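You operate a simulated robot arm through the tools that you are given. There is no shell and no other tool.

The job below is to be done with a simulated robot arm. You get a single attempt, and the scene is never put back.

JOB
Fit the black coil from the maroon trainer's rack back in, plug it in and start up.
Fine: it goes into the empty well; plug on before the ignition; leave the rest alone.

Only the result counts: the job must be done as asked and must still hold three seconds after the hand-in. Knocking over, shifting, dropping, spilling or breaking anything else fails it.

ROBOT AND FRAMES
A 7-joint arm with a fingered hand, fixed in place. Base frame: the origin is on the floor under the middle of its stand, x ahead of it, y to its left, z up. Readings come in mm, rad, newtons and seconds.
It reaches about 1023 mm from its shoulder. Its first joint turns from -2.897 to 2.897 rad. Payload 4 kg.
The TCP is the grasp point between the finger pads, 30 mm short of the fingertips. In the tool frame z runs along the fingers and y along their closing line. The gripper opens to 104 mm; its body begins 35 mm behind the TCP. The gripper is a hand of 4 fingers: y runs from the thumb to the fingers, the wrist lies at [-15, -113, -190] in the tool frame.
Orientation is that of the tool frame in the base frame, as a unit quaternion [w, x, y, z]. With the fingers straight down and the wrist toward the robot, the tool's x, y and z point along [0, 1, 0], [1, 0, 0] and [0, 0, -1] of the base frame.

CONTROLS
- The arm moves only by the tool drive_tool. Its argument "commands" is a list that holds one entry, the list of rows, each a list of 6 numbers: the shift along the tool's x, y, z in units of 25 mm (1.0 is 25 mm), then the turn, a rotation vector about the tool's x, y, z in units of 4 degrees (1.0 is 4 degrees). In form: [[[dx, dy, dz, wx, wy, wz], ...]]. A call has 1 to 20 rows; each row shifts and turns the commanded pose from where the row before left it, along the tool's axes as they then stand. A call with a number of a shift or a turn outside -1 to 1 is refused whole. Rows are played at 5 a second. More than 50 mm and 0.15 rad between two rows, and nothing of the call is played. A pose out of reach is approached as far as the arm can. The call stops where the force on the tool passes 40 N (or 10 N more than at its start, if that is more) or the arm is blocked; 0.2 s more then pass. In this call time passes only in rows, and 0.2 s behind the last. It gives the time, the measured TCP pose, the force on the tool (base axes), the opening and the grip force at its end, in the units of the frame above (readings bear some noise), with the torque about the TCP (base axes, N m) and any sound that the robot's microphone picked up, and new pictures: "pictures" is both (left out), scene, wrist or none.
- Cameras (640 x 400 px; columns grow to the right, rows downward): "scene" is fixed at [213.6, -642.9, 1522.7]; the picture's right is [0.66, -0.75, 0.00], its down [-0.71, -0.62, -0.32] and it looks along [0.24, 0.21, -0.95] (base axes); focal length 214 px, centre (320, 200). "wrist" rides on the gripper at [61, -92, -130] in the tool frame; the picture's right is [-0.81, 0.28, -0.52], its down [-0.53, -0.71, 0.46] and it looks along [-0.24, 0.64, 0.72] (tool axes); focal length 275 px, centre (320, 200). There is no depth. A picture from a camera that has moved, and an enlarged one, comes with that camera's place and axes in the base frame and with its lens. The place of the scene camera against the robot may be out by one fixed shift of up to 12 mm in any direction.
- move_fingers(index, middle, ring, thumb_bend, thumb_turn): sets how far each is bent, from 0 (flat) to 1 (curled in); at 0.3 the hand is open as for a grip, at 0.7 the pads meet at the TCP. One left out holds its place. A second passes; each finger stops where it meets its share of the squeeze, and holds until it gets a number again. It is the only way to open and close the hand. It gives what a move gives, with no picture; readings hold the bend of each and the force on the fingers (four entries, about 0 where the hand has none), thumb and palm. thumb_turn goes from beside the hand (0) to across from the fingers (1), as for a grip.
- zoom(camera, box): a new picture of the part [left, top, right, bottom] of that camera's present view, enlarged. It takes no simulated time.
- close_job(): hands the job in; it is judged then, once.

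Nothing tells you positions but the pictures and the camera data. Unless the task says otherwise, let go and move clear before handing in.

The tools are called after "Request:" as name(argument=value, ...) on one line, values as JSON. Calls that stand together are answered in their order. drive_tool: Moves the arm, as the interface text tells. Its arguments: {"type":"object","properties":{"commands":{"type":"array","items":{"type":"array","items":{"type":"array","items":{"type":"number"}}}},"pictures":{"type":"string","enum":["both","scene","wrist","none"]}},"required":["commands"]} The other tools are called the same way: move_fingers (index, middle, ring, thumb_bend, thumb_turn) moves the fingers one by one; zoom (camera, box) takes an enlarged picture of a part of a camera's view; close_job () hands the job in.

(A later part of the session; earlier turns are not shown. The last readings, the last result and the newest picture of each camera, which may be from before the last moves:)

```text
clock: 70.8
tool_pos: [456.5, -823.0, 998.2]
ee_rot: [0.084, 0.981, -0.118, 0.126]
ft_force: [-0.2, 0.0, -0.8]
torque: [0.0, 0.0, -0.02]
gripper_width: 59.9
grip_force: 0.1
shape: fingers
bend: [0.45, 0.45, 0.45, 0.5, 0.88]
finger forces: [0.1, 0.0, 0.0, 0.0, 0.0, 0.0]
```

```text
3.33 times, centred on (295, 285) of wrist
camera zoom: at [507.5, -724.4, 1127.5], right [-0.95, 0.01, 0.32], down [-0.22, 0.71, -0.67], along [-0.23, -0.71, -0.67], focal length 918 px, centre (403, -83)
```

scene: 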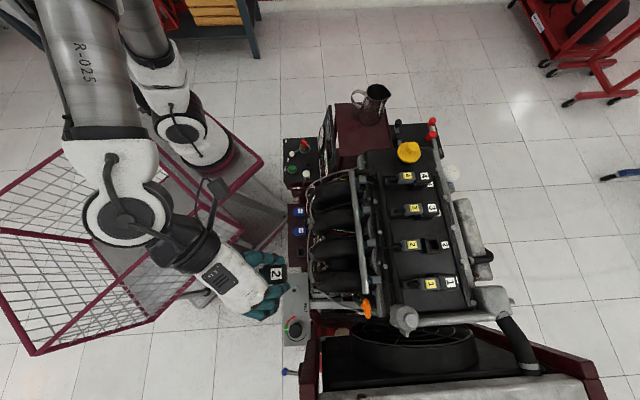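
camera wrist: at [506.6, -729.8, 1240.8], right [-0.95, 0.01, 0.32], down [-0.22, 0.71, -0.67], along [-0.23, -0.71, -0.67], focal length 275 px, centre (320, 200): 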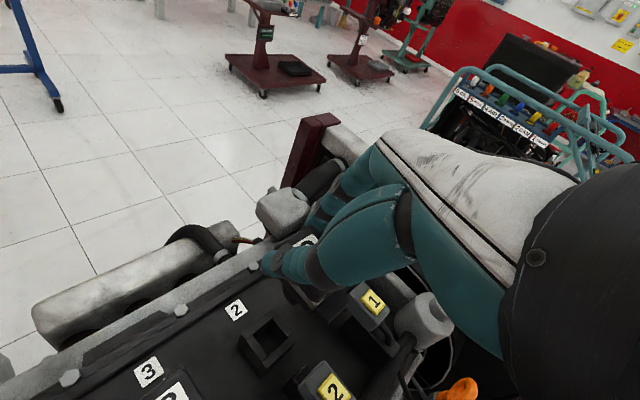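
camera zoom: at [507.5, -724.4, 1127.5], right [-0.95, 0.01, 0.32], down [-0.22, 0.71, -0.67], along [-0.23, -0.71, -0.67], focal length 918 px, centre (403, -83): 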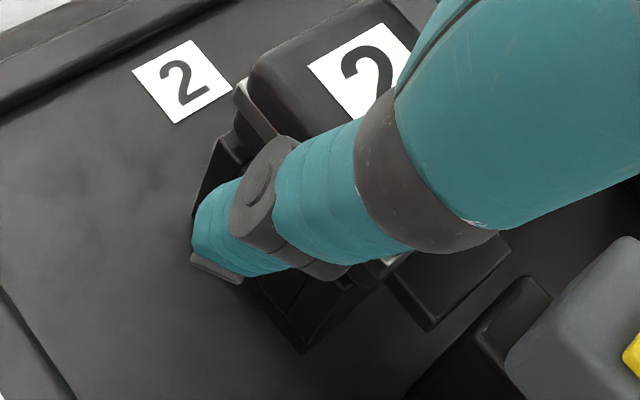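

The coil stayed in place when released. I'll withdraw straight up and inspect.

Request:
drive_tool(commands=[[[0.106, 0.0534, -0.3826, 0, 0, 0], [0.212, 0.107, -0.765, 0, 0, 0], [0.212, 0.107, -0.765, 0, 0, 0], [0.212, 0.107, -0.765, 0, 0, 0], [0.212, 0.107, -0.765, 0, 0, 0]]], pictures="both")

Request:
zoom(camera="wrist", box=[160, 240, 340, 400])

```text
clock: 72.0
tool_pos: [459.1, -823.0, 1087.7]
ee_rot: [0.084, 0.982, -0.118, 0.125]
ft_force: [-0.5, 0.0, -1.3]
torque: [0.0, -0.03, 0.01]
gripper_width: 60.2
grip_force: 0.0
shape: fingers
bend: [0.45, 0.45, 0.45, 0.5, 0.88]
finger forces: [0.0, 0.1, 0.0, 0.0, 0.0, 0.0]
camera wrist: at [509.0, -724.0, 1217.5], right [-0.95, 0.01, 0.32], down [-0.22, 0.71, -0.67], along [-0.23, -0.71, -0.67], focal length 275 px, centre (320, 200)
```

scene: 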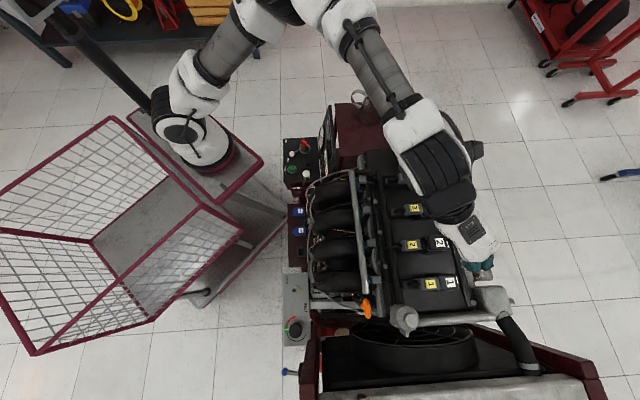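
wrist: 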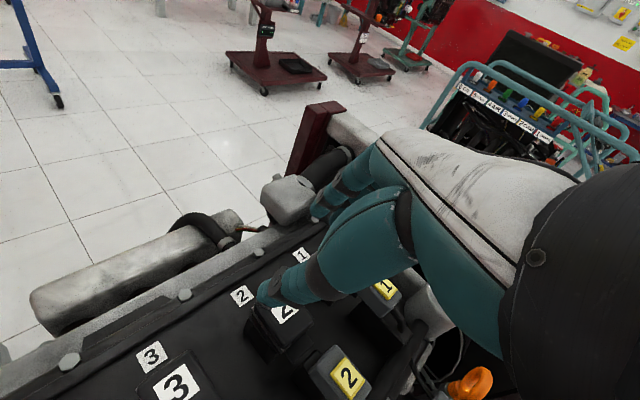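

```text
2.50 times, centred on (250, 320) of wrist
camera zoom: at [509.0, -724.0, 1217.5], right [-0.95, 0.01, 0.32], down [-0.22, 0.71, -0.67], along [-0.23, -0.71, -0.67], focal length 688 px, centre (495, -100)
```

zoom: 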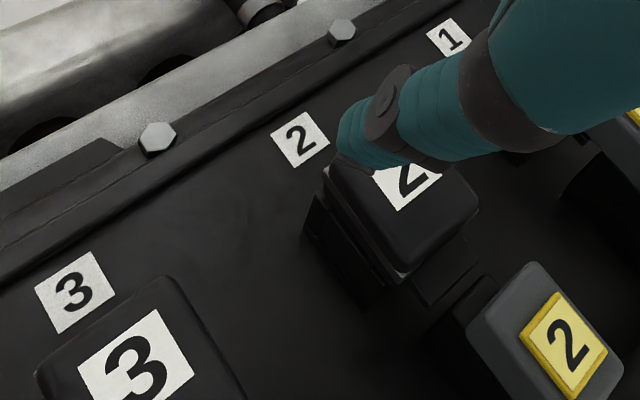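

The coil sits in well 2. I'll compare its seating with the neighbours in the fixed view.

Request:
zoom(camera="scene", box=[400, 225, 460, 262])

Request:
zoom(camera="scene", box=[395, 265, 465, 305])

Request:
zoom(camera="wrist", box=[220, 280, 340, 400])

```text
10.67 times, centred on (430, 244) of scene
camera zoom: at [213.6, -642.9, 1522.7], right [0.66, -0.75, 0.0], down [-0.71, -0.62, -0.32], along [0.24, 0.21, -0.95], focal length 2288 px, centre (-853, -264)
```

zoom: 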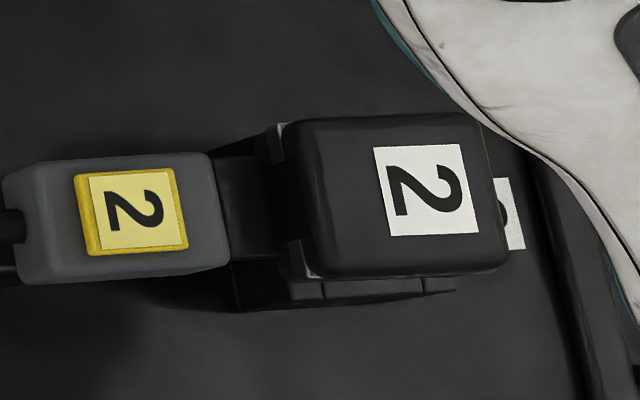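

```text
9.14 times, centred on (430, 285) of scene
camera zoom: at [213.6, -642.9, 1522.7], right [0.66, -0.75, 0.0], down [-0.71, -0.62, -0.32], along [0.24, 0.21, -0.95], focal length 1961 px, centre (-686, -577)
```

zoom: 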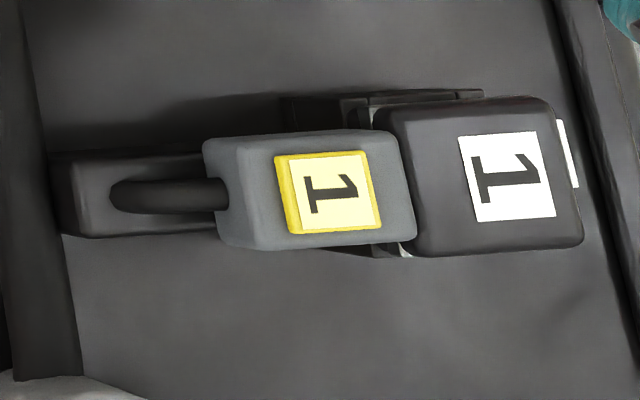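

```text
3.33 times, centred on (280, 340) of wrist
camera zoom: at [509.0, -724.0, 1217.5], right [-0.95, 0.01, 0.32], down [-0.22, 0.71, -0.67], along [-0.23, -0.71, -0.67], focal length 918 px, centre (453, -267)
```

zoom: 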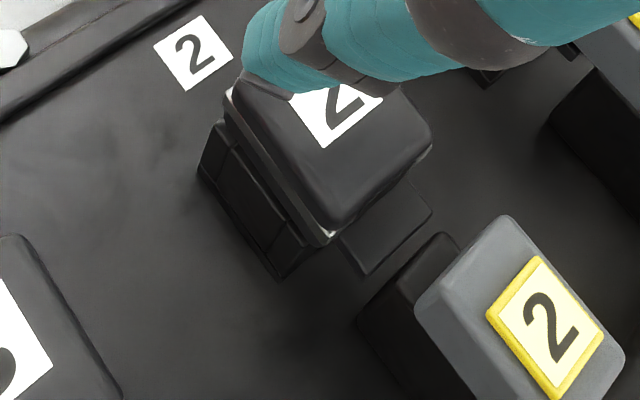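

The label of coil 2 falls exactly where a seated coil should be. Next is the plug: its label is near (412, -776, 1000) and it must slide about 24 mm toward the coil. I'll level the hand again, move above the plug and reset the thumb.

Request:
drive_tool(commands=[[[0, 0, 0, 0.61, 0.375, 0.222], [0, 0, 0, 0.61, 0.375, 0.222], [0, 0, 0, 0.61, 0.375, 0.222], [-0.804, -0.49, -0.293, 0, 0, 0], [-0.804, -0.49, -0.293, 0, 0, 0], [-0.804, -0.49, -0.293, 0, 0, 0], [0, 0, 0, -0.342, 0, 0.94], [0, 0, 0, -0.342, 0, 0.94], [0, 0, 0, -0.342, 0, 0.94]]], pictures="none")

Request:
move_fingers(index=0.45, middle=0.45, ring=0.3, thumb_bend=0.48, thumb_turn=0.98)

Request:
zoom(camera="wrist", box=[160, 180, 420, 400])

Request:
zoom(camera="scene", box=[360, 180, 500, 290])

```text
clock: 74.0
tool_pos: [404.3, -771.2, 1089.9]
ee_rot: [0.042, 0.957, -0.231, 0.17]
ft_force: [0.0, 0.4, -0.2]
torque: [0.0, -0.03, 0.02]
gripper_width: 60.1
grip_force: 0.1
shape: fingers
bend: [0.45, 0.45, 0.45, 0.5, 0.88]
finger forces: [0.0, 0.1, 0.1, 0.0, 0.1, 0.0]
```

```text
clock: 75.0
tool_pos: [404.7, -772.4, 1090.5]
ee_rot: [0.041, 0.957, -0.231, 0.17]
ft_force: [0.4, -0.3, -0.6]
torque: [-0.02, 0.01, -0.01]
gripper_width: 60.8
grip_force: 0.0
shape: fingers
bend: [0.45, 0.45, 0.3, 0.48, 0.98]
finger forces: [0.0, 0.1, 0.0, 0.0, 0.0, 0.0]
```

```text
1.82 times, centred on (290, 290) of wrist
camera zoom: at [457.6, -697.1, 1234.1], right [-0.96, 0.18, 0.21], down [0.02, 0.79, -0.61], along [-0.28, -0.58, -0.76], focal length 500 px, centre (374, 36)
```

zoom: 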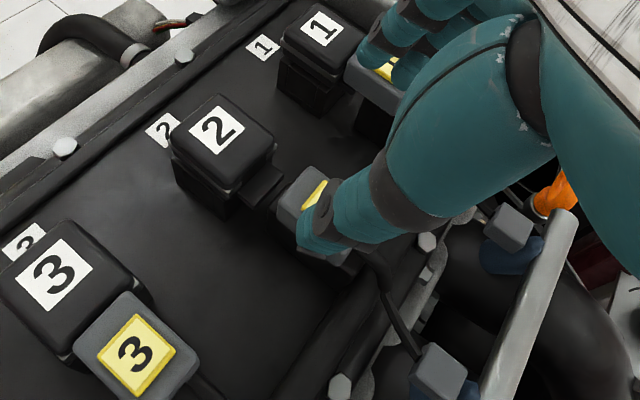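

```text
3.64 times, centred on (430, 235) of scene
camera zoom: at [213.6, -642.9, 1522.7], right [0.66, -0.75, 0.0], down [-0.71, -0.62, -0.32], along [0.24, 0.21, -0.95], focal length 780 px, centre (-80, 73)
```

zoom: 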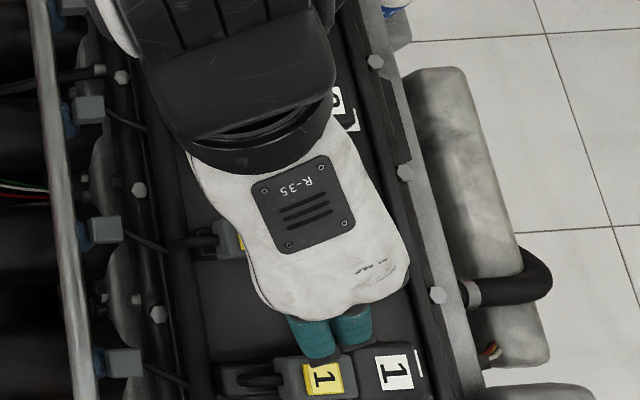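

The yaw of -117° was accepted here. I'll try turning the rest of the way for a square grip on the plug.

Request:
drive_tool(commands=[[[0, 0, 0, -0.342, 0, 0.94], [0, 0, 0, -0.342, 0, 0.94], [0, 0, 0, -0.342, 0, 0.94], [0, 0, 0, -0.342, 0, 0.94]]], pictures="none")

```text
clock: 76.0
tool_pos: [405.4, -771.7, 1090.0]
ee_rot: [0.041, 0.957, -0.23, 0.169]
ft_force: [-0.7, -0.2, 0.0]
torque: [-0.01, -0.02, 0.0]
gripper_width: 60.7
grip_force: 0.0
shape: fingers
bend: [0.45, 0.45, 0.3, 0.48, 0.98]
finger forces: [0.0, 0.0, 0.0, 0.1, 0.0, 0.0]
out of reach, approached as far as the arm can: row 1, 2, 3, 4
```

That's the limit at this height; 18° off square is acceptable since the plug runs on a rail. I'll lower to z 1030 and check alignment.

Request:
drive_tool(commands=[[[-0.265, -0.025, 0.752, 0, 0, 0], [-0.265, -0.025, 0.752, 0, 0, 0], [-0.265, -0.025, 0.752, 0, 0, 0], [0, 0, 0, -0.342, 0, 0.94], [0, 0, 0, -0.171, 0, 0.47]]], pictures="none")

Request:
zoom(camera="wrist", box=[200, 200, 400, 350])

```text
clock: 77.2
tool_pos: [407.5, -770.2, 1027.5]
ee_rot: [0.047, 0.949, -0.265, 0.166]
ft_force: [0.3, 0.2, 0.3]
torque: [0.0, -0.04, 0.05]
gripper_width: 60.7
grip_force: 0.0
shape: fingers
bend: [0.45, 0.45, 0.3, 0.48, 0.98]
finger forces: [0.0, 0.0, 0.0, 0.1, 0.0, 0.0]
```

```text
2.67 times, centred on (300, 275) of wrist
camera zoom: at [464.7, -700.1, 1172.1], right [-0.95, 0.25, 0.21], down [0.07, 0.79, -0.61], along [-0.32, -0.56, -0.76], focal length 734 px, centre (373, 0)
```

zoom: 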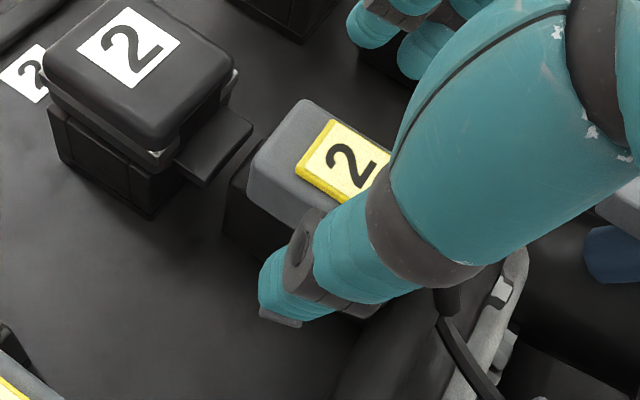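

The view is clear: coil 2 seated with its tab facing the plug, and the hand straddling the plug. I'll lower to grip height.

Request:
drive_tool(commands=[[[-0.137, 0, 0.376, 0, 0, 0], [-0.137, 0, 0.376, 0, 0, 0], [-0.137, 0, 0.376, 0, 0, 0], [0, 0, 0, 0, 0, 0]]], pictures="none")

Request:
zoom(camera="wrist", box=[200, 200, 400, 350])

```text
clock: 78.2
tool_pos: [406.2, -770.3, 998.9]
ee_rot: [0.05, 0.944, -0.28, 0.167]
ft_force: [0.4, 1.0, -0.8]
torque: [0.01, 0.0, 0.0]
gripper_width: 60.9
grip_force: 0.1
shape: fingers
bend: [0.45, 0.45, 0.3, 0.48, 0.98]
finger forces: [0.1, 0.0, 0.0, 0.1, 0.0, 0.0]
```

```text
2.67 times, centred on (300, 275) of wrist
camera zoom: at [466.7, -701.6, 1143.3], right [-0.94, 0.28, 0.21], down [0.1, 0.79, -0.61], along [-0.34, -0.55, -0.76], focal length 734 px, centre (373, 0)
```

zoom: 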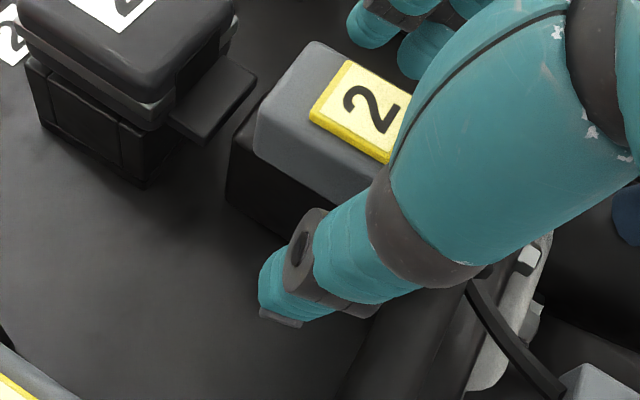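

I'm nearly square to the plug (about 12° off). I'll drop 4 mm more and close index, middle and thumb on its sides.

Request:
drive_tool(commands=[[[-0.055, 0, 0.15, 0, 0, 0], [0, 0, 0, 0, 0, 0]]], pictures="none")

Request:
move_fingers(index=0.7, middle=0.7, thumb_bend=0.7)

Request:
zoom(camera="wrist", box=[200, 200, 400, 350])

```text
clock: 78.8
tool_pos: [406.9, -768.9, 993.8]
ee_rot: [0.05, 0.944, -0.282, 0.166]
ft_force: [0.3, -0.2, -0.2]
torque: [-0.01, -0.02, 0.0]
gripper_width: 60.6
grip_force: 0.0
shape: fingers
bend: [0.45, 0.45, 0.3, 0.48, 0.98]
finger forces: [0.1, 0.1, 0.0, 0.1, 0.1, 0.0]
```

```text
clock: 79.8
tool_pos: [405.3, -768.1, 994.7]
ee_rot: [0.05, 0.944, -0.281, 0.167]
ft_force: [-3.1, -4.0, -2.4]
torque: [-0.05, 0.07, -0.1]
gripper_width: 23.1
grip_force: 8.8
shape: fingers
bend: [0.61, 0.65, 0.3, 0.63, 1.0]
finger forces: [7.1, 4.0, 0.0, 0.0, 6.5, 0.0]
```

```text
2.67 times, centred on (300, 275) of wrist
camera zoom: at [466.0, -700.8, 1138.8], right [-0.94, 0.28, 0.21], down [0.1, 0.79, -0.61], along [-0.34, -0.55, -0.76], focal length 734 px, centre (373, 0)
```

zoom: 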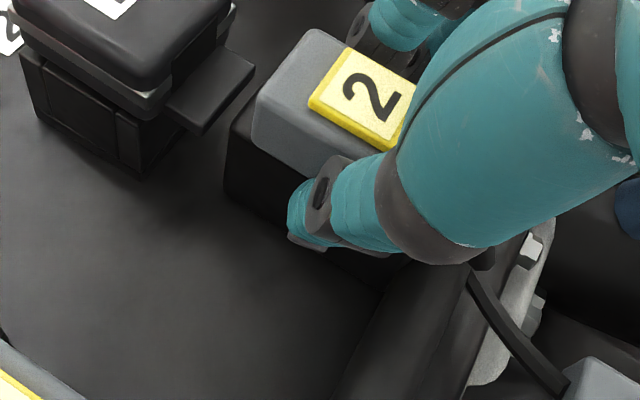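

I have the plug by its sides. I'll firm up the grip and slide it toward the coil a few millimetres to test.

Request:
move_fingers(index=0.8, middle=0.8, thumb_bend=0.8)

Request:
drive_tool(commands=[[[0.147, 0.0325, 0.0536, 0, 0, 0], [0.147, 0.0325, 0.0536, 0, 0, 0], [0, 0, 0, 0, 0, 0]]], pictures="none")

Request:
zoom(camera="wrist", box=[200, 200, 400, 350])

```text
clock: 80.8
tool_pos: [406.5, -769.5, 993.5]
ee_rot: [0.049, 0.944, -0.28, 0.167]
ft_force: [-2.8, -0.8, -10.6]
torque: [0.02, 0.06, -0.03]
gripper_width: 21.8
grip_force: 20.6
shape: fingers
bend: [0.59, 0.65, 0.3, 0.64, 0.99]
finger forces: [11.0, 11.0, 0.1, 0.1, 17.7, 0.0]
```

```text
clock: 81.6
tool_pos: [412.3, -777.0, 995.7]
ee_rot: [0.049, 0.944, -0.28, 0.166]
ft_force: [-0.7, -0.9, -14.4]
torque: [0.01, 0.04, -0.02]
gripper_width: 21.9
grip_force: 19.3
shape: fingers
bend: [0.6, 0.65, 0.3, 0.64, 0.99]
finger forces: [10.5, 11.4, 0.1, 0.1, 17.4, 0.0]
```

```text
2.67 times, centred on (300, 275) of wrist
camera zoom: at [472.9, -707.7, 1138.6], right [-0.94, 0.28, 0.21], down [0.1, 0.79, -0.61], along [-0.34, -0.55, -0.76], focal length 734 px, centre (373, 0)
```

zoom: 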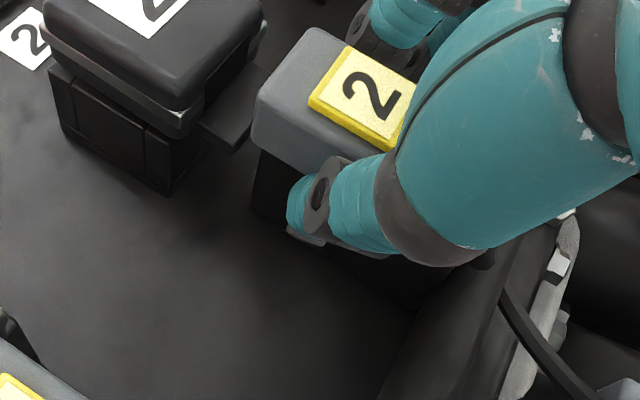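

The plug slides with my grip, though I'm also lifting it slightly with about 14 N. I'll press down a touch and keep sliding until it meets the coil.

Request:
drive_tool(commands=[[[-0.0274, 0, 0.0752, 0, 0, 0], [0.14, 0.0325, 0.0624, 0, 0, 0], [0.14, 0.0325, 0.0624, 0, 0, 0], [0, 0, 0, 0, 0, 0]]], pictures="none")

Request:
zoom(camera="wrist", box=[200, 200, 400, 350])

```text
clock: 82.6
tool_pos: [414.4, -779.2, 993.0]
ee_rot: [0.05, 0.944, -0.28, 0.167]
ft_force: [-2.2, -2.6, -6.2]
torque: [-0.02, 0.01, 0.04]
gripper_width: 21.7
grip_force: 20.0
shape: fingers
bend: [0.59, 0.66, 0.3, 0.65, 0.99]
finger forces: [11.5, 9.9, 0.0, 0.1, 18.1, 0.0]
out of reach, approached as far as the arm can: row 3
```

```text
2.67 times, centred on (300, 275) of wrist
camera zoom: at [475.0, -709.8, 1137.7], right [-0.94, 0.28, 0.21], down [0.1, 0.78, -0.61], along [-0.33, -0.55, -0.76], focal length 734 px, centre (373, 0)
```

zoom: 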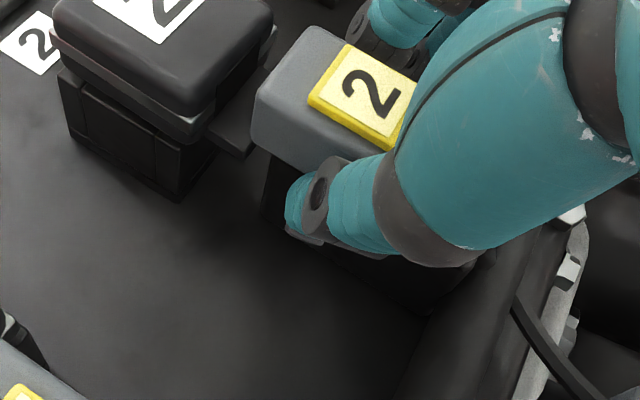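

The plug has moved about 12 mm, but this yaw runs out of reach further out. I'll let go, turn the hand 10° back and regrip for the rest.

Request:
move_fingers(index=0.47, middle=0.47, thumb_bend=0.5)

Request:
drive_tool(commands=[[[0, 0, 0, 0.342, 0, -0.94], [0, 0, 0, 0.342, 0, -0.94], [0, 0, 0, 0.171, 0, -0.47], [0, 0, 0, 0, 0, 0]]], pictures="none")

Request:
zoom(camera="wrist", box=[200, 200, 400, 350])

```text
clock: 83.6
tool_pos: [414.8, -777.5, 993.5]
ee_rot: [0.05, 0.944, -0.279, 0.167]
ft_force: [0.6, -0.8, -0.5]
torque: [0.0, -0.01, 0.02]
gripper_width: 55.4
grip_force: 0.1
shape: fingers
bend: [0.47, 0.47, 0.3, 0.5, 0.98]
finger forces: [0.0, 0.1, 0.0, 0.0, 0.0, 0.1]
```

```text
clock: 84.6
tool_pos: [413.9, -777.3, 993.6]
ee_rot: [0.036, 0.965, -0.196, 0.17]
ft_force: [-0.1, 0.2, -0.3]
torque: [-0.01, 0.04, 0.02]
gripper_width: 55.6
grip_force: 0.1
shape: fingers
bend: [0.47, 0.47, 0.3, 0.5, 0.98]
finger forces: [0.0, 0.1, 0.0, 0.0, 0.0, 0.0]
```

```text
2.67 times, centred on (300, 275) of wrist
camera zoom: at [462.0, -699.3, 1137.6], right [-0.97, 0.11, 0.21], down [-0.04, 0.79, -0.61], along [-0.23, -0.6, -0.76], focal length 734 px, centre (373, 0)
```

zoom: 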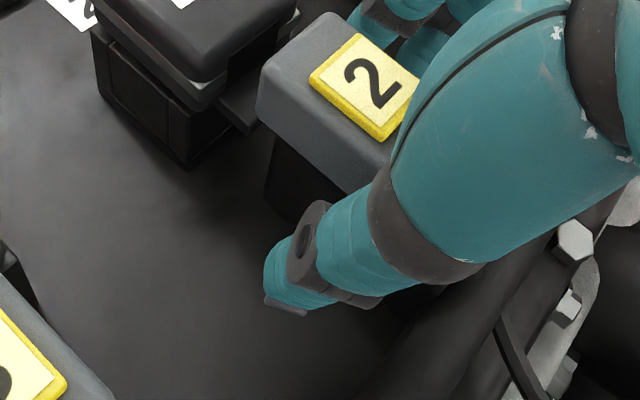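

The plug stayed where I left it. I'll regrip and slide the remaining distance.

Request:
move_fingers(index=0.8, middle=0.8, thumb_bend=0.8)

Request:
drive_tool(commands=[[[0.1394, 0.06, 0.0507, 0, 0, 0], [0.1394, 0.06, 0.0507, 0, 0, 0], [0, 0, 0, 0, 0, 0]]], pictures="none")

Request:
zoom(camera="wrist", box=[200, 200, 400, 350])

```text
clock: 85.6
tool_pos: [414.5, -776.9, 992.7]
ee_rot: [0.035, 0.965, -0.197, 0.17]
ft_force: [-2.5, -2.5, -9.7]
torque: [-0.05, 0.06, -0.1]
gripper_width: 24.6
grip_force: 20.6
shape: fingers
bend: [0.58, 0.65, 0.3, 0.65, 0.99]
finger forces: [12.6, 12.4, 0.0, 0.1, 16.2, 0.0]
```

```text
clock: 86.4
tool_pos: [420.8, -784.8, 993.6]
ee_rot: [0.035, 0.965, -0.196, 0.171]
ft_force: [1.9, -0.3, -10.6]
torque: [-0.01, -0.01, -0.04]
gripper_width: 24.6
grip_force: 19.6
shape: fingers
bend: [0.58, 0.66, 0.3, 0.65, 0.99]
finger forces: [10.0, 11.8, 0.0, 0.1, 17.3, 0.0]
```

```text
2.67 times, centred on (300, 275) of wrist
camera zoom: at [467.6, -706.5, 1136.9], right [-0.97, 0.11, 0.21], down [-0.04, 0.79, -0.61], along [-0.23, -0.6, -0.76], focal length 734 px, centre (373, 0)
```

zoom: 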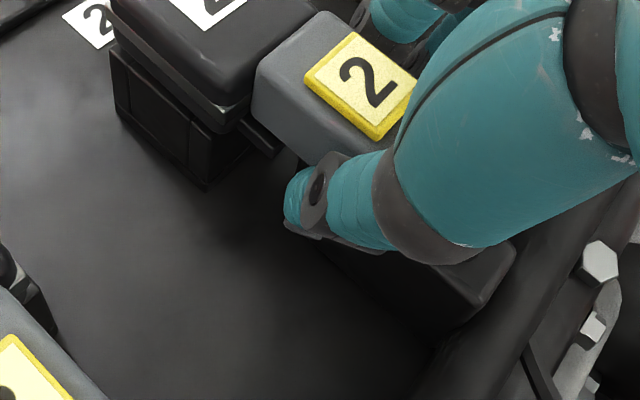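

The plug is sliding over the coil's tab with only a few millimetres left. I'll continue gently, watching force and sound.

Request:
drive_tool(commands=[[[0.105, 0.045, 0.038, 0, 0, 0], [0.105, 0.045, 0.038, 0, 0, 0], [0, 0, 0, 0, 0, 0]]], pictures="none")

Request:
zoom(camera="wrist", box=[200, 200, 400, 350])

```text
clock: 87.2
tool_pos: [423.7, -787.7, 993.3]
ee_rot: [0.035, 0.965, -0.198, 0.17]
ft_force: [-13.6, 9.0, -11.0]
torque: [0.25, 0.3, -0.16]
gripper_width: 24.8
grip_force: 22.9
shape: fingers
bend: [0.59, 0.67, 0.3, 0.65, 1.0]
finger forces: [11.9, 15.3, 0.0, 0.2, 18.1, 0.0]
```

```text
2.67 times, centred on (300, 275) of wrist
camera zoom: at [470.4, -710.0, 1137.0], right [-0.97, 0.12, 0.21], down [-0.04, 0.79, -0.61], along [-0.24, -0.6, -0.76], focal length 734 px, centre (373, 0)
```

zoom: 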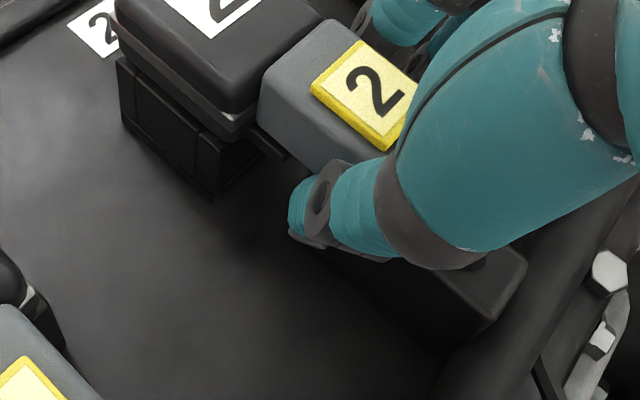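

I'm getting about 16 N of resistance as the plug meets the coil. I'll push a little more to be sure it's home.

Request:
drive_tool(commands=[[[0.07, 0.03, 0.025, 0, 0, 0], [0.07, 0.03, 0.025, 0, 0, 0], [0, 0, 0, 0, 0, 0]]], pictures="none")

Request:
zoom(camera="wrist", box=[230, 195, 350, 285])

```text
clock: 88.0
tool_pos: [425.6, -790.1, 993.2]
ee_rot: [0.036, 0.965, -0.198, 0.17]
ft_force: [-25.7, 16.2, -8.4]
torque: [0.45, 0.5, -0.27]
gripper_width: 25.0
grip_force: 25.3
shape: fingers
bend: [0.59, 0.67, 0.3, 0.65, 1.0]
finger forces: [14.5, 17.9, 0.1, 0.1, 18.3, 0.1]
```

```text
4.44 times, centred on (290, 240) of wrist
camera zoom: at [472.1, -711.8, 1136.9], right [-0.97, 0.12, 0.21], down [-0.04, 0.79, -0.61], along [-0.24, -0.6, -0.76], focal length 1224 px, centre (453, 22)
```

zoom: 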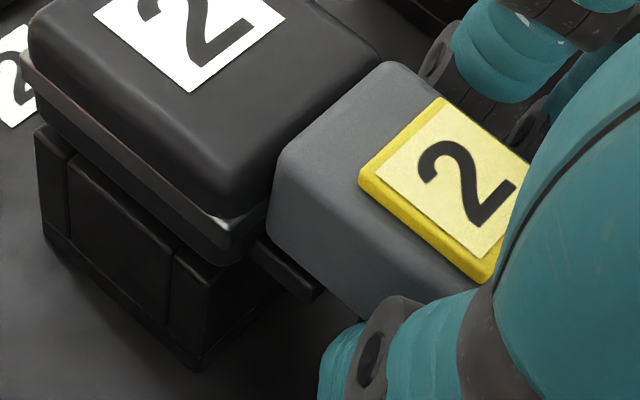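

The plug butts against the coil with 30 N now. I'll compare with how the neighbouring plug 3 sits on coil 3.

Request:
zoom(camera="wrist", box=[0, 0, 640, 400])

Request:
zoom(camera="scene", box=[395, 150, 455, 195])

Request:
zoom(camera="wrist", box=[100, 250, 260, 400])

```text
1.00 times, centred on (320, 200) of wrist (not enlarged: the box is as wide or as high as the picture)
camera zoom: at [472.1, -711.8, 1136.9], right [-0.97, 0.12, 0.21], down [-0.04, 0.79, -0.61], along [-0.24, -0.6, -0.76], focal length 275 px, centre (320, 200)
```

zoom: 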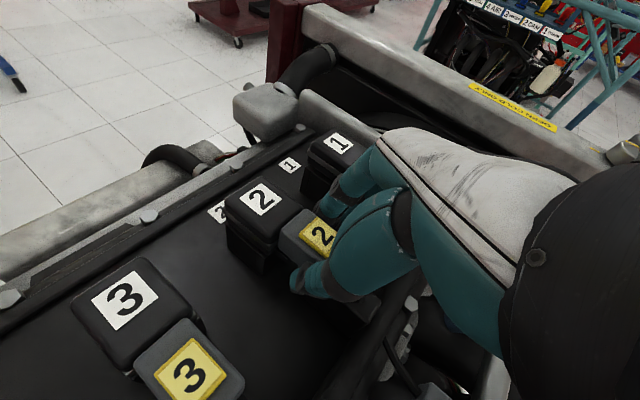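

```text
8.89 times, centred on (425, 172) of scene
camera zoom: at [213.6, -642.9, 1522.7], right [0.66, -0.75, 0.0], down [-0.71, -0.62, -0.32], along [0.24, 0.21, -0.95], focal length 1906 px, centre (-613, 444)
```

zoom: 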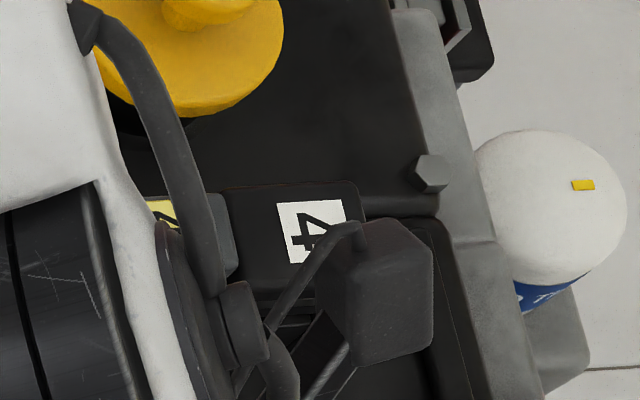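

```text
2.67 times, centred on (180, 325) of wrist
camera zoom: at [472.1, -711.8, 1136.9], right [-0.97, 0.12, 0.21], down [-0.04, 0.79, -0.61], along [-0.24, -0.6, -0.76], focal length 734 px, centre (693, -133)
```

zoom: 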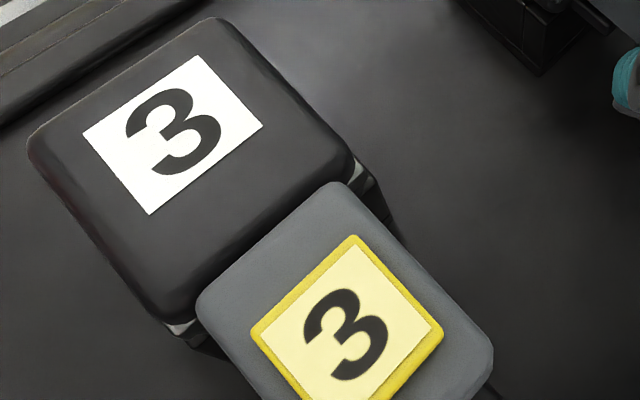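

Measured label positions show plug 2 at the same depth against its coil as plug 3, and coil 2 at the same height as coil 3. The plug is home. I'll open the fingers and rise clear to confirm it stays.

Request:
move_fingers(index=0.45, middle=0.45, thumb_bend=0.48)

Request:
drive_tool(commands=[[[0.137, 0, -0.376, 0, 0, 0], [0.274, 0, -0.752, 0, 0, 0], [0.274, 0, -0.752, 0, 0, 0], [0.274, 0, -0.752, 0, 0, 0], [0.274, 0, -0.752, 0, 0, 0]]], pictures="both")

Request:
zoom(camera="wrist", box=[120, 230, 340, 400])

```text
clock: 89.0
tool_pos: [427.4, -790.6, 994.0]
ee_rot: [0.036, 0.965, -0.197, 0.171]
ft_force: [0.1, -0.1, 0.4]
torque: [0.0, 0.03, -0.01]
gripper_width: 60.7
grip_force: 0.0
shape: fingers
bend: [0.45, 0.45, 0.3, 0.48, 0.98]
finger forces: [0.0, 0.0, 0.0, 0.1, 0.0, 0.0]
```

```text
clock: 90.2
tool_pos: [430.7, -791.8, 1083.9]
ee_rot: [0.036, 0.965, -0.197, 0.169]
ft_force: [0.2, 0.3, 0.9]
torque: [0.02, 0.02, 0.0]
gripper_width: 61.0
grip_force: 0.0
shape: fingers
bend: [0.45, 0.45, 0.3, 0.48, 0.98]
finger forces: [0.0, 0.1, 0.0, 0.0, 0.0, 0.0]
camera wrist: at [476.7, -714.2, 1227.1], right [-0.97, 0.12, 0.21], down [-0.04, 0.79, -0.61], along [-0.24, -0.6, -0.76], focal length 275 px, centre (320, 200)
```

scene: 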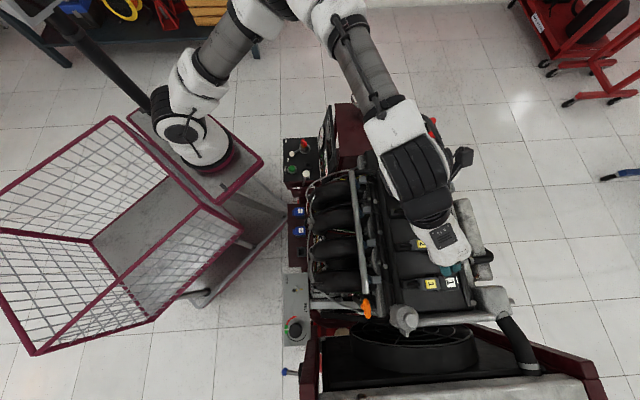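
wrist: 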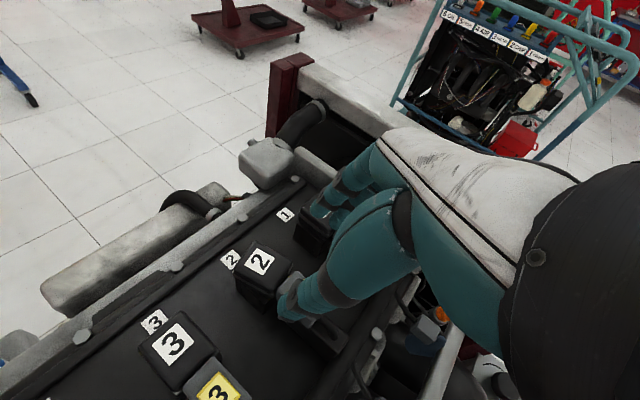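

```text
2.35 times, centred on (230, 315) of wrist
camera zoom: at [476.7, -714.2, 1227.1], right [-0.97, 0.12, 0.21], down [-0.04, 0.79, -0.61], along [-0.24, -0.6, -0.76], focal length 648 px, centre (532, -71)
```

zoom: 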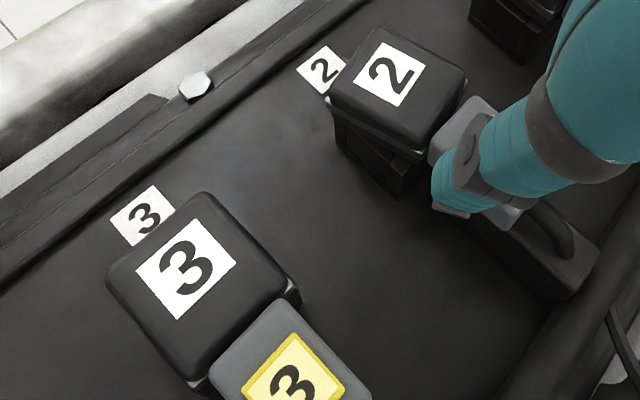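

Plug 2 stayed on. I'll retreat from the engine so the fixed camera can confirm coil and plug without the hand in the way.

Request:
drive_tool(commands=[[[-0.888, -0.69, -0.536, 0, 0, 0], [-0.888, -0.69, -0.536, 0, 0, 0], [-0.888, -0.69, -0.536, 0, 0, 0], [-0.888, -0.69, -0.536, 0, 0, 0], [-0.888, -0.69, -0.536, 0, 0, 0], [-0.888, -0.69, -0.536, 0, 0, 0]]], pictures="both")

Request:
zoom(camera="scene", box=[395, 160, 465, 310])

Request:
zoom(camera="scene", box=[400, 225, 460, 262])

```text
clock: 91.6
tool_pos: [327.2, -636.7, 1111.9]
ee_rot: [0.035, 0.965, -0.197, 0.17]
ft_force: [0.0, -0.3, 0.7]
torque: [0.02, 0.0, 0.0]
gripper_width: 60.9
grip_force: 0.1
shape: fingers
bend: [0.45, 0.45, 0.3, 0.48, 0.98]
finger forces: [0.0, 0.1, 0.1, 0.0, 0.1, 0.0]
camera wrist: at [375.0, -557.2, 1256.0], right [-0.97, 0.11, 0.21], down [-0.04, 0.79, -0.61], along [-0.23, -0.6, -0.76], focal length 275 px, centre (320, 200)
```

scene: 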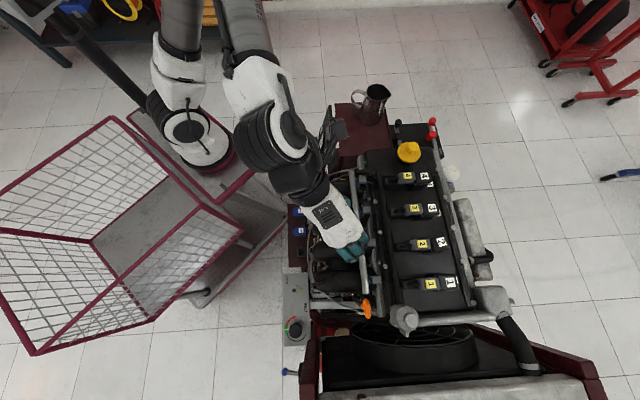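
wrist: 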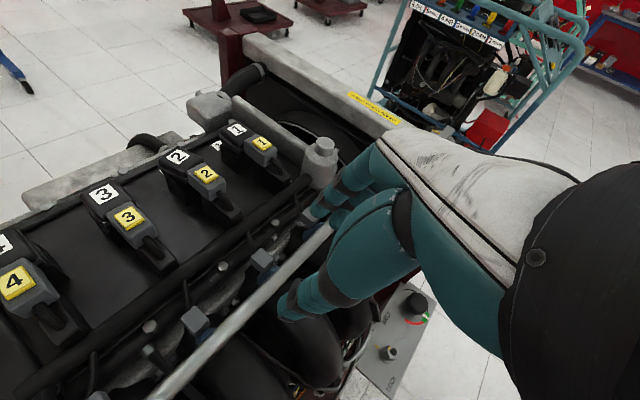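

```text
2.67 times, centred on (430, 235) of scene
camera zoom: at [213.6, -642.9, 1522.7], right [0.66, -0.75, 0.0], down [-0.71, -0.62, -0.32], along [0.24, 0.21, -0.95], focal length 572 px, centre (27, 107)
```

zoom: 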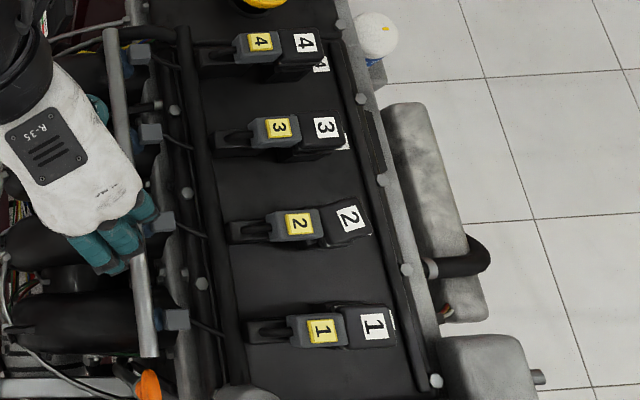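

```text
10.67 times, centred on (430, 244) of scene
camera zoom: at [213.6, -642.9, 1522.7], right [0.66, -0.75, 0.0], down [-0.71, -0.62, -0.32], along [0.24, 0.21, -0.95], focal length 2288 px, centre (-853, -264)
```

zoom: 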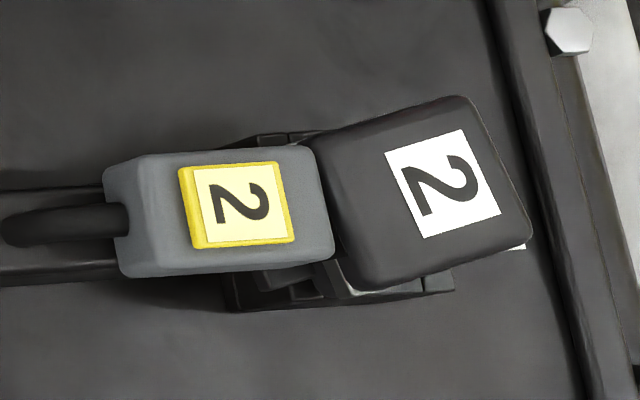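

With the hand away I can see the coil itself was twisted about 12° when the plug pushed on it, so it isn't properly aligned yet. I'll compare closely with its neighbours.

Request:
zoom(camera="scene", box=[395, 190, 455, 227])

Request:
zoom(camera="scene", box=[405, 262, 465, 299])

Request:
zoom(camera="wrist", box=[130, 120, 250, 220])

Request:
zoom(camera="wrist", box=[60, 160, 180, 260])

```text
10.67 times, centred on (425, 208) of scene
camera zoom: at [213.6, -642.9, 1522.7], right [0.66, -0.75, 0.0], down [-0.71, -0.62, -0.32], along [0.24, 0.21, -0.95], focal length 2288 px, centre (-800, 109)
```

zoom: 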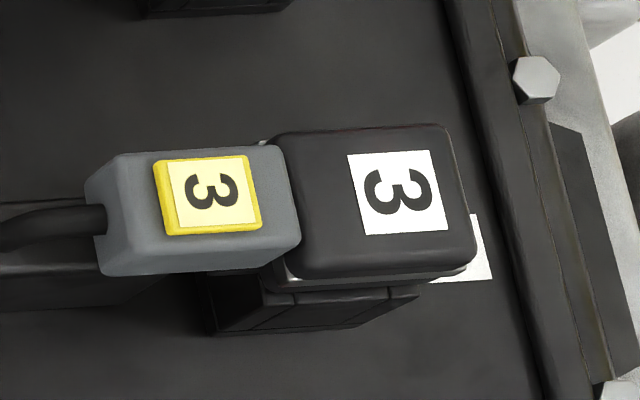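

```text
10.67 times, centred on (435, 280) of scene
camera zoom: at [213.6, -642.9, 1522.7], right [0.66, -0.75, 0.0], down [-0.71, -0.62, -0.32], along [0.24, 0.21, -0.95], focal length 2288 px, centre (-907, -659)
```

zoom: 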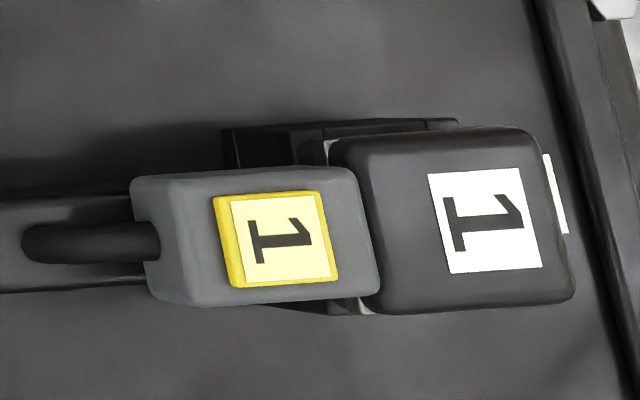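

```text
4.00 times, centred on (190, 170) of wrist
camera zoom: at [375.0, -557.2, 1256.0], right [-0.97, 0.11, 0.21], down [-0.04, 0.79, -0.61], along [-0.23, -0.6, -0.76], focal length 1101 px, centre (840, 320)
```

zoom: 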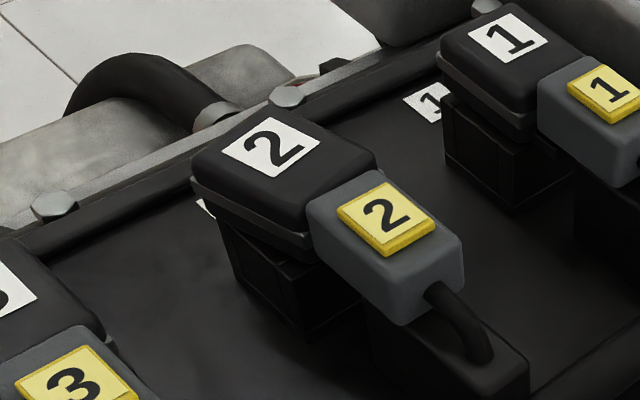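

```text
4.00 times, centred on (120, 210) of wrist
camera zoom: at [375.0, -557.2, 1256.0], right [-0.97, 0.11, 0.21], down [-0.04, 0.79, -0.61], along [-0.23, -0.6, -0.76], focal length 1101 px, centre (1120, 160)
```

zoom: 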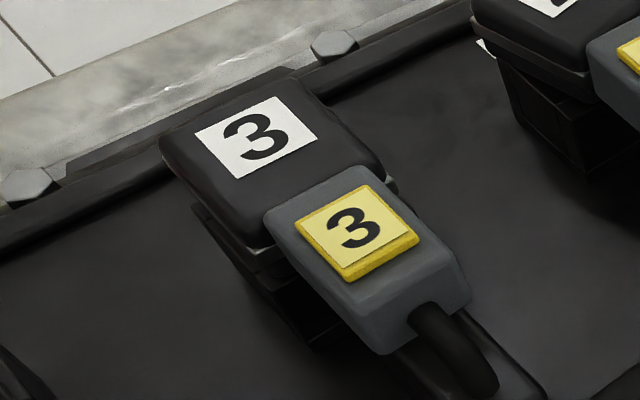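

Plug 2's label sits exactly at its mated position, but the coil head got swivelled about 12° by my index finger on release. I'll make a pointing finger (index out, others curled) to nudge it square and press it down, checking the hand shape first in free air.

Request:
move_fingers(index=0.4, middle=1.0, ring=1.0, thumb_bend=0.2, thumb_turn=0.4)

Request:
zoom(camera="wrist", box=[180, 100, 500, 300])

Request:
zoom(camera="scene", box=[270, 140, 400, 290])

```text
clock: 92.6
tool_pos: [329.1, -634.6, 1112.5]
ee_rot: [0.036, 0.965, -0.197, 0.171]
ft_force: [0.2, -0.2, 1.2]
torque: [-0.01, -0.02, 0.04]
gripper_width: 120.8
grip_force: 0.1
shape: fingers
bend: [0.4, 1.0, 1.0, 0.2, 0.39]
finger forces: [0.1, 0.0, 0.1, 0.0, 0.0, 0.1]
```

```text
2.00 times, centred on (340, 200) of wrist
camera zoom: at [375.1, -557.3, 1256.2], right [-0.97, 0.12, 0.21], down [-0.04, 0.79, -0.61], along [-0.24, -0.6, -0.76], focal length 551 px, centre (280, 200)
```

zoom: 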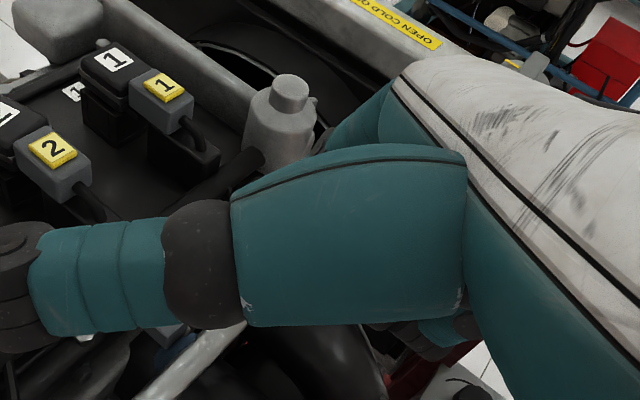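

```text
2.67 times, centred on (335, 215) of scene
camera zoom: at [213.6, -642.9, 1522.7], right [0.66, -0.75, 0.0], down [-0.71, -0.62, -0.32], along [0.24, 0.21, -0.95], focal length 572 px, centre (280, 160)
```

zoom: 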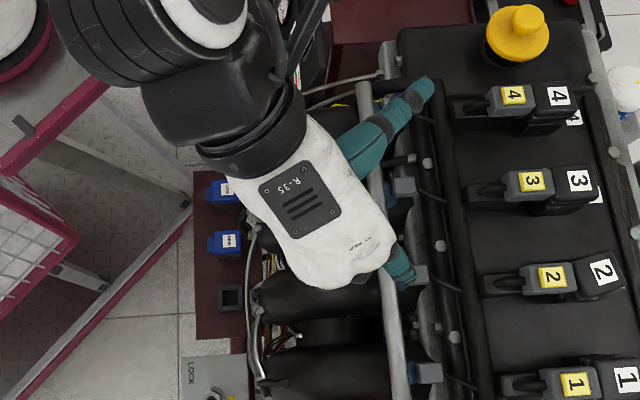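

The extended thumb blocks the view, so I'll return to the earlier straddle posture and use the thumb alone to nudge the head's outer corner. I'll go back above the coil.

Request:
move_fingers(index=0.45, middle=0.45, ring=0.4, thumb_bend=0.48, thumb_turn=0.98)

Request:
drive_tool(commands=[[[0, 0, 0, 0.342, 0, -0.94], [0, 0, 0, 0.085, 0, -0.235], [0.857, 0.7125, 0.482, 0, 0, 0], [0.857, 0.7125, 0.482, 0, 0, 0], [0.857, 0.7125, 0.482, 0, 0, 0], [0.857, 0.7125, 0.482, 0, 0, 0], [0.857, 0.7125, 0.482, 0, 0, 0], [0.857, 0.7125, 0.482, 0, 0, 0], [0.857, 0.7125, 0.482, 0, 0, 0], [0.857, 0.7125, 0.482, 0, 0, 0]]], pictures="wrist")

Request:
zoom(camera="wrist", box=[200, 220, 380, 360])

```text
clock: 93.6
tool_pos: [328.6, -635.5, 1112.1]
ee_rot: [0.037, 0.965, -0.197, 0.171]
ft_force: [0.6, 0.2, 0.5]
torque: [-0.02, -0.02, 0.03]
gripper_width: 61.5
grip_force: 0.1
shape: fingers
bend: [0.45, 0.45, 0.4, 0.48, 0.98]
finger forces: [0.0, 0.0, 0.0, 0.0, 0.0, 0.1]
```

```text
clock: 95.8
tool_pos: [467.5, -833.2, 1084.1]
ee_rot: [0.029, 0.972, -0.155, 0.172]
ft_force: [-1.4, 0.1, 1.5]
torque: [-0.01, -0.02, 0.02]
gripper_width: 61.6
grip_force: 0.0
shape: fingers
bend: [0.45, 0.45, 0.4, 0.48, 0.98]
finger forces: [0.0, 0.1, 0.1, 0.1, 0.0, 0.0]
camera wrist: at [508.1, -752.0, 1228.0], right [-0.98, 0.03, 0.21], down [-0.11, 0.78, -0.61], along [-0.18, -0.62, -0.76], focal length 275 px, centre (320, 200)
```

wrist: 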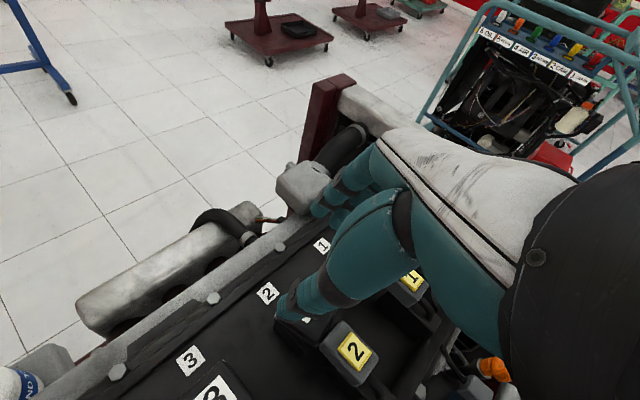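

```text
2.86 times, centred on (290, 290) of wrist
camera zoom: at [508.1, -752.0, 1228.0], right [-0.98, 0.03, 0.21], down [-0.11, 0.78, -0.61], along [-0.18, -0.62, -0.76], focal length 786 px, centre (406, -57)
```

zoom: 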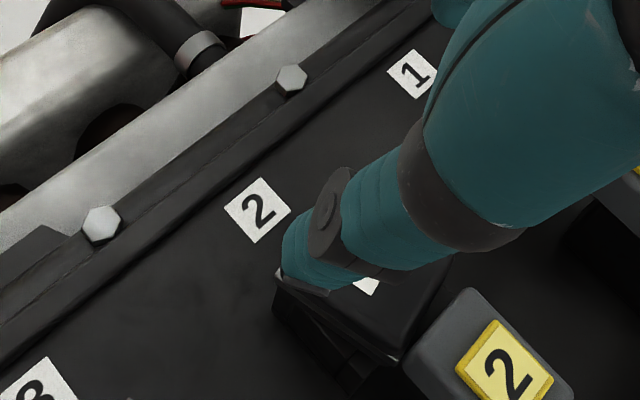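

The thumb hovers over the coil's outer corner. I'll correct 3.6 mm sideways and descend beside the head.

Request:
drive_tool(commands=[[[0.06, -0.128, 0.022, 0, 0, 0], [-0.274, 0, 0.752, 0, 0, 0], [-0.274, 0, 0.752, 0, 0, 0], [-0.274, 0, 0.752, 0, 0, 0], [0, 0, 0, 0, 0, 0]]], pictures="none")

Request:
zoom(camera="wrist", box=[220, 190, 380, 330])

```text
clock: 97.0
tool_pos: [469.5, -828.3, 1021.5]
ee_rot: [0.029, 0.973, -0.154, 0.171]
ft_force: [0.1, -0.5, 0.4]
torque: [-0.01, 0.02, -0.01]
gripper_width: 61.7
grip_force: 0.0
shape: fingers
bend: [0.45, 0.45, 0.4, 0.48, 0.98]
finger forces: [0.0, 0.0, 0.1, 0.0, 0.0, 0.0]
```

```text
2.86 times, centred on (300, 260) of wrist
camera zoom: at [509.6, -747.2, 1165.0], right [-0.98, 0.03, 0.21], down [-0.11, 0.78, -0.61], along [-0.18, -0.62, -0.76], focal length 786 px, centre (377, 29)
```

zoom: 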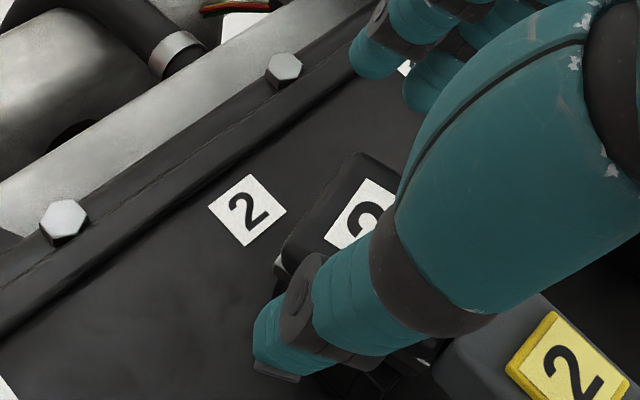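

The coil's twist relative to the cover label is visible. I'll descend the last 25 mm beside the head.

Request:
drive_tool(commands=[[[-0.137, 0, 0.376, 0, 0, 0], [-0.137, 0, 0.376, 0, 0, 0], [-0.068, 0, 0.188, 0, 0, 0], [0, 0, 0, 0, 0, 0]]], pictures="none")

Request:
zoom(camera="wrist", box=[220, 190, 380, 330])

```text
clock: 98.0
tool_pos: [468.5, -829.0, 996.4]
ee_rot: [0.028, 0.972, -0.155, 0.172]
ft_force: [0.1, 0.1, 0.6]
torque: [0.0, 0.01, 0.0]
gripper_width: 61.8
grip_force: 0.1
shape: fingers
bend: [0.45, 0.45, 0.4, 0.48, 0.98]
finger forces: [0.1, 0.0, 0.0, 0.0, 0.1, 0.0]
```

```text
2.86 times, centred on (300, 260) of wrist
camera zoom: at [509.6, -747.5, 1140.3], right [-0.98, 0.03, 0.21], down [-0.11, 0.78, -0.61], along [-0.18, -0.62, -0.76], focal length 786 px, centre (377, 29)
```

zoom: 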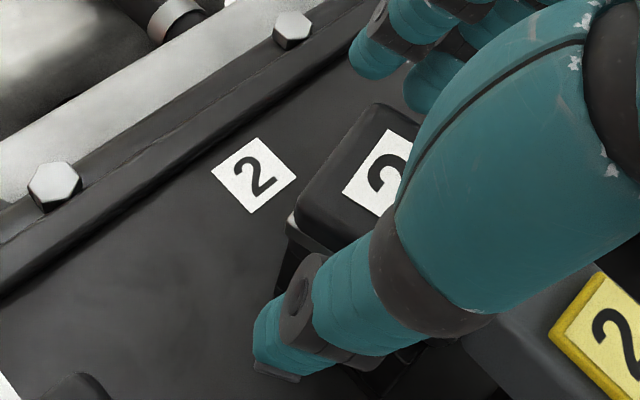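

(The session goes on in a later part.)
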